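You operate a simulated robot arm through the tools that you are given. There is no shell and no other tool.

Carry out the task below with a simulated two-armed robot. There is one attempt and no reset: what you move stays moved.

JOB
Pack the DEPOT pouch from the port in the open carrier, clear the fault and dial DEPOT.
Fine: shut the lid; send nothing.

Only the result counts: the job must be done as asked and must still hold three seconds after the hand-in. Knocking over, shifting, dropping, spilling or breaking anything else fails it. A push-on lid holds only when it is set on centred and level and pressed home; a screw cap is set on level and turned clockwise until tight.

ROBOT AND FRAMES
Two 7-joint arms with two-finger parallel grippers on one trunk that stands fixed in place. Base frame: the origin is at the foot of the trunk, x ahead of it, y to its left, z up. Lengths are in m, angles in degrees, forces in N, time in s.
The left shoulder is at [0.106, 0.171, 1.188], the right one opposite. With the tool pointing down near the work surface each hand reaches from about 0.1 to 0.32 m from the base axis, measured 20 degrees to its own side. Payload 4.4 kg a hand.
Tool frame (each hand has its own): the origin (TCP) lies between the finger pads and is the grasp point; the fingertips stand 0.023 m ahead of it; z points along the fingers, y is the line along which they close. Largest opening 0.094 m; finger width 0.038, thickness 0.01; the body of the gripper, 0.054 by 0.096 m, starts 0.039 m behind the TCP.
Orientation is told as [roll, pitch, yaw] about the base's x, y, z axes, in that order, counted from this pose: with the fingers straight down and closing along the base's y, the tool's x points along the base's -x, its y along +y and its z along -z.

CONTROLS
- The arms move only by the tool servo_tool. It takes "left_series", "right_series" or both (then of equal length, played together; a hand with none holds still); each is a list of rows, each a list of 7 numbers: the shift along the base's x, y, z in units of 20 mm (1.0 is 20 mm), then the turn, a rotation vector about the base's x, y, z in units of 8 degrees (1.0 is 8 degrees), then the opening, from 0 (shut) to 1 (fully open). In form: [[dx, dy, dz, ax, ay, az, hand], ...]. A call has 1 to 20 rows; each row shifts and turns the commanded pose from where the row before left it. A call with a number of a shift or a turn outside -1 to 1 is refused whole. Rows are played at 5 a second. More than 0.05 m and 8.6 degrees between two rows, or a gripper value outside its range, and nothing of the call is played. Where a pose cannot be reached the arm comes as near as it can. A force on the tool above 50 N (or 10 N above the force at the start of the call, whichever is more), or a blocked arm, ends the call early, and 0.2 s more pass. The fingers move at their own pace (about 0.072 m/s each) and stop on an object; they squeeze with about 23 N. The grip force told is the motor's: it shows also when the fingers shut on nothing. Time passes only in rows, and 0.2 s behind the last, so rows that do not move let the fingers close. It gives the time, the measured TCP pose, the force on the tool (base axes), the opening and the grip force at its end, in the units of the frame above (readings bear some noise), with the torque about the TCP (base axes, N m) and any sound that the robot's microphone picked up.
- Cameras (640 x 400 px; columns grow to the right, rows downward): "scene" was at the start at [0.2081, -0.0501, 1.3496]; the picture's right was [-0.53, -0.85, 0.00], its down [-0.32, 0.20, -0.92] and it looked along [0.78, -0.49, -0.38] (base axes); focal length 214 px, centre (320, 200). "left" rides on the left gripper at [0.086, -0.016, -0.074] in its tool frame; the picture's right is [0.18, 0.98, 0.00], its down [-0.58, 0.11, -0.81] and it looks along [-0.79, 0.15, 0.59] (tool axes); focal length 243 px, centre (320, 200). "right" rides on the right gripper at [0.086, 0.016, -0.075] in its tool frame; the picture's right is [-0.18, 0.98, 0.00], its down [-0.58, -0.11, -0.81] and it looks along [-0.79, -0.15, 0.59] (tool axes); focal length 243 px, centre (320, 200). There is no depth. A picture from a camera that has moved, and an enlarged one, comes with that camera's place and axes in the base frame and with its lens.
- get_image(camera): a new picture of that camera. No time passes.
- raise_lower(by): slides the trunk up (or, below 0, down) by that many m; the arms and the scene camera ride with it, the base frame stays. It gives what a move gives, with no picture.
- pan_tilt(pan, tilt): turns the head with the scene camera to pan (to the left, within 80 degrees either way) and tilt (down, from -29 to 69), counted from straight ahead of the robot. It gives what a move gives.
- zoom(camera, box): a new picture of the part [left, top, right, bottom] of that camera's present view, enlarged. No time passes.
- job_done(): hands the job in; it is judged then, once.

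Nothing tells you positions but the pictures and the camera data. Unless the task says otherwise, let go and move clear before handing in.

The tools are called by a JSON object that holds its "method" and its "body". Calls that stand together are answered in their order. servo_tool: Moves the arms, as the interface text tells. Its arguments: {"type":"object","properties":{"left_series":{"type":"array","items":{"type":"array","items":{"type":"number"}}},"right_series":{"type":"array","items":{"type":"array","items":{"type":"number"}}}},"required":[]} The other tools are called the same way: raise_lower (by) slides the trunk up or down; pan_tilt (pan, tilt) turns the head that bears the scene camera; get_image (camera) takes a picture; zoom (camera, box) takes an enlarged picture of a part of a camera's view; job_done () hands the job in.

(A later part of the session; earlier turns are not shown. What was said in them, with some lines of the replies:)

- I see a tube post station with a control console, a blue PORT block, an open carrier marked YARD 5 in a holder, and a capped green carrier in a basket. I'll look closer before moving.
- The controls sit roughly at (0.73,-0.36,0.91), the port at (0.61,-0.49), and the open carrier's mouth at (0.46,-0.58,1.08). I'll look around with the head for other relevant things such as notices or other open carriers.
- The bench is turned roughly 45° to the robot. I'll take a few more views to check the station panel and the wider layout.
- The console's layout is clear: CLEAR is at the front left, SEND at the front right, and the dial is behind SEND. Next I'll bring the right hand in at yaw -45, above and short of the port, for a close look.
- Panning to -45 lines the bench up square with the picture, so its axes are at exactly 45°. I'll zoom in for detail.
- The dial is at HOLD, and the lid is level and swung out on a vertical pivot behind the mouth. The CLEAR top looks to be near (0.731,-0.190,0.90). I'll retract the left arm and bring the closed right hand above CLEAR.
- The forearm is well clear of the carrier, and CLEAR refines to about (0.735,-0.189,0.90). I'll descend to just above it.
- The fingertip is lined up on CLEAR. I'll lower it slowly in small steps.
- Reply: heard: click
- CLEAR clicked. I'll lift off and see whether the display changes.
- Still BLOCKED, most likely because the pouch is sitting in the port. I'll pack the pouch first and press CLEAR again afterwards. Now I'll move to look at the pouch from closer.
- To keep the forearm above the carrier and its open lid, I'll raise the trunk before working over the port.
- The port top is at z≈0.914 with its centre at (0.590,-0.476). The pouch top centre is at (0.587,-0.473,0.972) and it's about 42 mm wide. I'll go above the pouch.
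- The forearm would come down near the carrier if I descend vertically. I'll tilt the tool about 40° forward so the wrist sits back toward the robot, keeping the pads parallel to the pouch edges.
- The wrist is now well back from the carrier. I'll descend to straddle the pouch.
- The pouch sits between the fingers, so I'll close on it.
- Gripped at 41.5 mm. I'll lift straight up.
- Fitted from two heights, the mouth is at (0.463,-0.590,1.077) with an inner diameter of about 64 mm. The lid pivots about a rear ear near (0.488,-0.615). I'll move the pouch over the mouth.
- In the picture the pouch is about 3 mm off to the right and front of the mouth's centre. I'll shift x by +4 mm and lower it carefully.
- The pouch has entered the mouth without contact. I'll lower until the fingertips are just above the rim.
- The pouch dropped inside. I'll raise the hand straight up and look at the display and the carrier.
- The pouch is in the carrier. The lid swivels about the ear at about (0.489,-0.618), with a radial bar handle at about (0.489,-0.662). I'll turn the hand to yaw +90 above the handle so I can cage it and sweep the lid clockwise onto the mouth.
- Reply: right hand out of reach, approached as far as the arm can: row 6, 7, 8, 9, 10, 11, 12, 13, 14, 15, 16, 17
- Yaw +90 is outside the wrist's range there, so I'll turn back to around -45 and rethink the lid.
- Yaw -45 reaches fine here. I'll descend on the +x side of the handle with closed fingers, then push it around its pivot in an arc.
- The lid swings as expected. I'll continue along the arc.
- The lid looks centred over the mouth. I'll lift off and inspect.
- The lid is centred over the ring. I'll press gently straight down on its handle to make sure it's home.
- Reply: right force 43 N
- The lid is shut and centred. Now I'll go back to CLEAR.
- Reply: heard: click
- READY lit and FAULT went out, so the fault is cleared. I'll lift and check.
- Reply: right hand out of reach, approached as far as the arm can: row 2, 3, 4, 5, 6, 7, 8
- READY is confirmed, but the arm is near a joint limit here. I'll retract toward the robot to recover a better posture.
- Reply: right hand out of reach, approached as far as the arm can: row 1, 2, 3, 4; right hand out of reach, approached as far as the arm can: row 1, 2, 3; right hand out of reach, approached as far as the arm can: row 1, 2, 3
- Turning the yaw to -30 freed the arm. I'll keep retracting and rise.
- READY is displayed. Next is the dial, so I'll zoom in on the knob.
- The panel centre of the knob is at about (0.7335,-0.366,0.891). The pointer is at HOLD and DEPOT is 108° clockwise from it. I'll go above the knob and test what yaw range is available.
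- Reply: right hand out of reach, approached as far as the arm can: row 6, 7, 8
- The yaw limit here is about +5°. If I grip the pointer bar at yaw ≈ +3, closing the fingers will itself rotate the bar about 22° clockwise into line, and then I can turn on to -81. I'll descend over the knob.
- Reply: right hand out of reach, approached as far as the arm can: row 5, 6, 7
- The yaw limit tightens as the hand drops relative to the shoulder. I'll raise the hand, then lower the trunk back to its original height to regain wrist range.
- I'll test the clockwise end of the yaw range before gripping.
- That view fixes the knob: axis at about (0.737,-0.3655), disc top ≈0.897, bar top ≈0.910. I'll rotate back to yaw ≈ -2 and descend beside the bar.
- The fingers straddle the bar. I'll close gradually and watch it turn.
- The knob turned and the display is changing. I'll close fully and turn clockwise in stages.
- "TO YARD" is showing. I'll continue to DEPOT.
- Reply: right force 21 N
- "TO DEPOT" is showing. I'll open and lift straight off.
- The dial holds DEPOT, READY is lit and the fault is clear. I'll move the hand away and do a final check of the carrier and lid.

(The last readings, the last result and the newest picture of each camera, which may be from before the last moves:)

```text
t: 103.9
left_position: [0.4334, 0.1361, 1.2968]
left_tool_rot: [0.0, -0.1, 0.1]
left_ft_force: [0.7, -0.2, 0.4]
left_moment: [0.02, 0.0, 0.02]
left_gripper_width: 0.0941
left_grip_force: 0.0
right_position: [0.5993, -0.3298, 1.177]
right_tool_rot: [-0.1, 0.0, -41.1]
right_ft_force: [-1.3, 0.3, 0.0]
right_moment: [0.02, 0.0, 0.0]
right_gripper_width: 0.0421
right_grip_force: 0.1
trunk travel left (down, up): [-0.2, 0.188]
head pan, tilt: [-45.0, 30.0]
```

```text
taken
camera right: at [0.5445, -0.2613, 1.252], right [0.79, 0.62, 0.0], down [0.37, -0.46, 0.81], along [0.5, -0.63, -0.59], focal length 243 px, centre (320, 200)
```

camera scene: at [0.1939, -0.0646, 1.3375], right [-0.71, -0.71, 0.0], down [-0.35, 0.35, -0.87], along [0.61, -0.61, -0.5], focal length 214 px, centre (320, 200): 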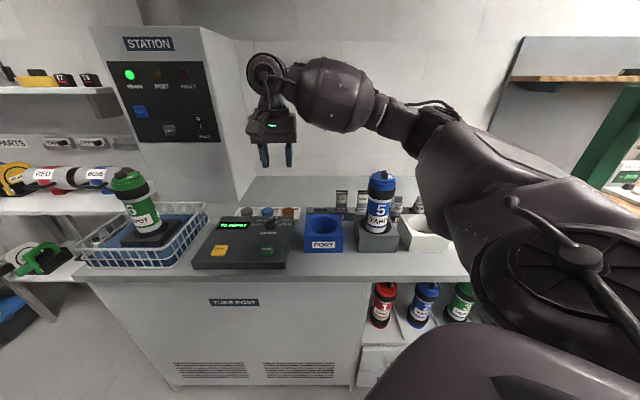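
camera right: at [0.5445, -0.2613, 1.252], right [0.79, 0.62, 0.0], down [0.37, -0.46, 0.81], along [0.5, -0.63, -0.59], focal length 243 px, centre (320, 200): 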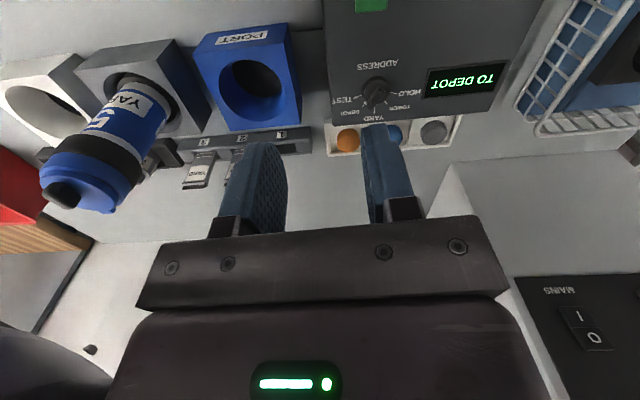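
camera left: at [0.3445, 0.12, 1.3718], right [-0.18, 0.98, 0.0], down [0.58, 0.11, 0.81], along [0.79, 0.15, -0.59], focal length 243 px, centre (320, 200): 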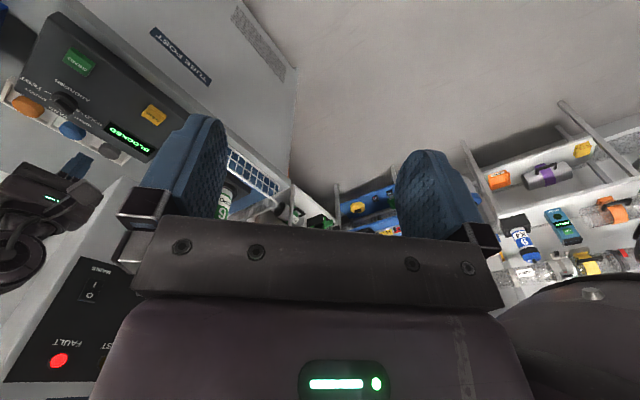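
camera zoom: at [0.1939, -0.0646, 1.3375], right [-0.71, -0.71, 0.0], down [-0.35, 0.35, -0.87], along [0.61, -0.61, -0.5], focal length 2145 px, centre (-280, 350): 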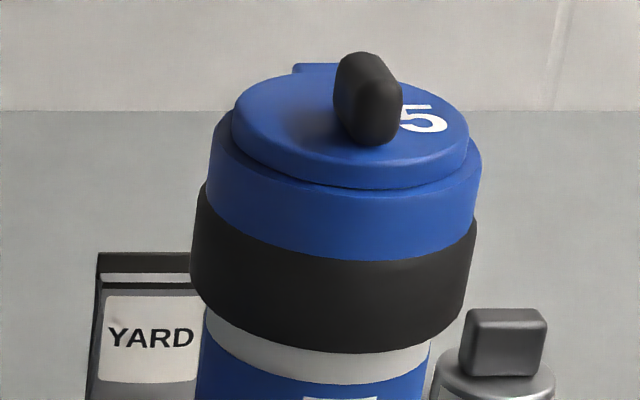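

The DEPOT pouch is in carrier 5 with its lid shut, and the fault is cleared with READY lit. The dial and display read "TO DEPOT", nothing has been sent, and both hands are clear, so I'm handing in.

{"method": "job_done", "body": {}}

```text
The job is handed in.
```

I packed the DEPOT pouch in the open carrier (number 5, marked YARD), shut its lid, cleared the fault and dialled DEPOT. I did not press SEND. The job is handed in, but no verdict came back.

- **Pouch and lid:** The pouch dropped the last few centimetres into the carrier when I let go. I swung the lid closed, then pressed it down; it sits level and within about 0.5 mm of centre. I heard no latch click.
- **Fault:** The first press of CLEAR did nothing while the pouch was still in the port. After I had taken it out and packed it, a second press turned FAULT off and READY on.
- **Dial:** It points at DEPOT and the display reads "TO DEPOT".
- **Surroundings:** In the last pictures nothing else had been moved or knocked over. Both hands were clear.
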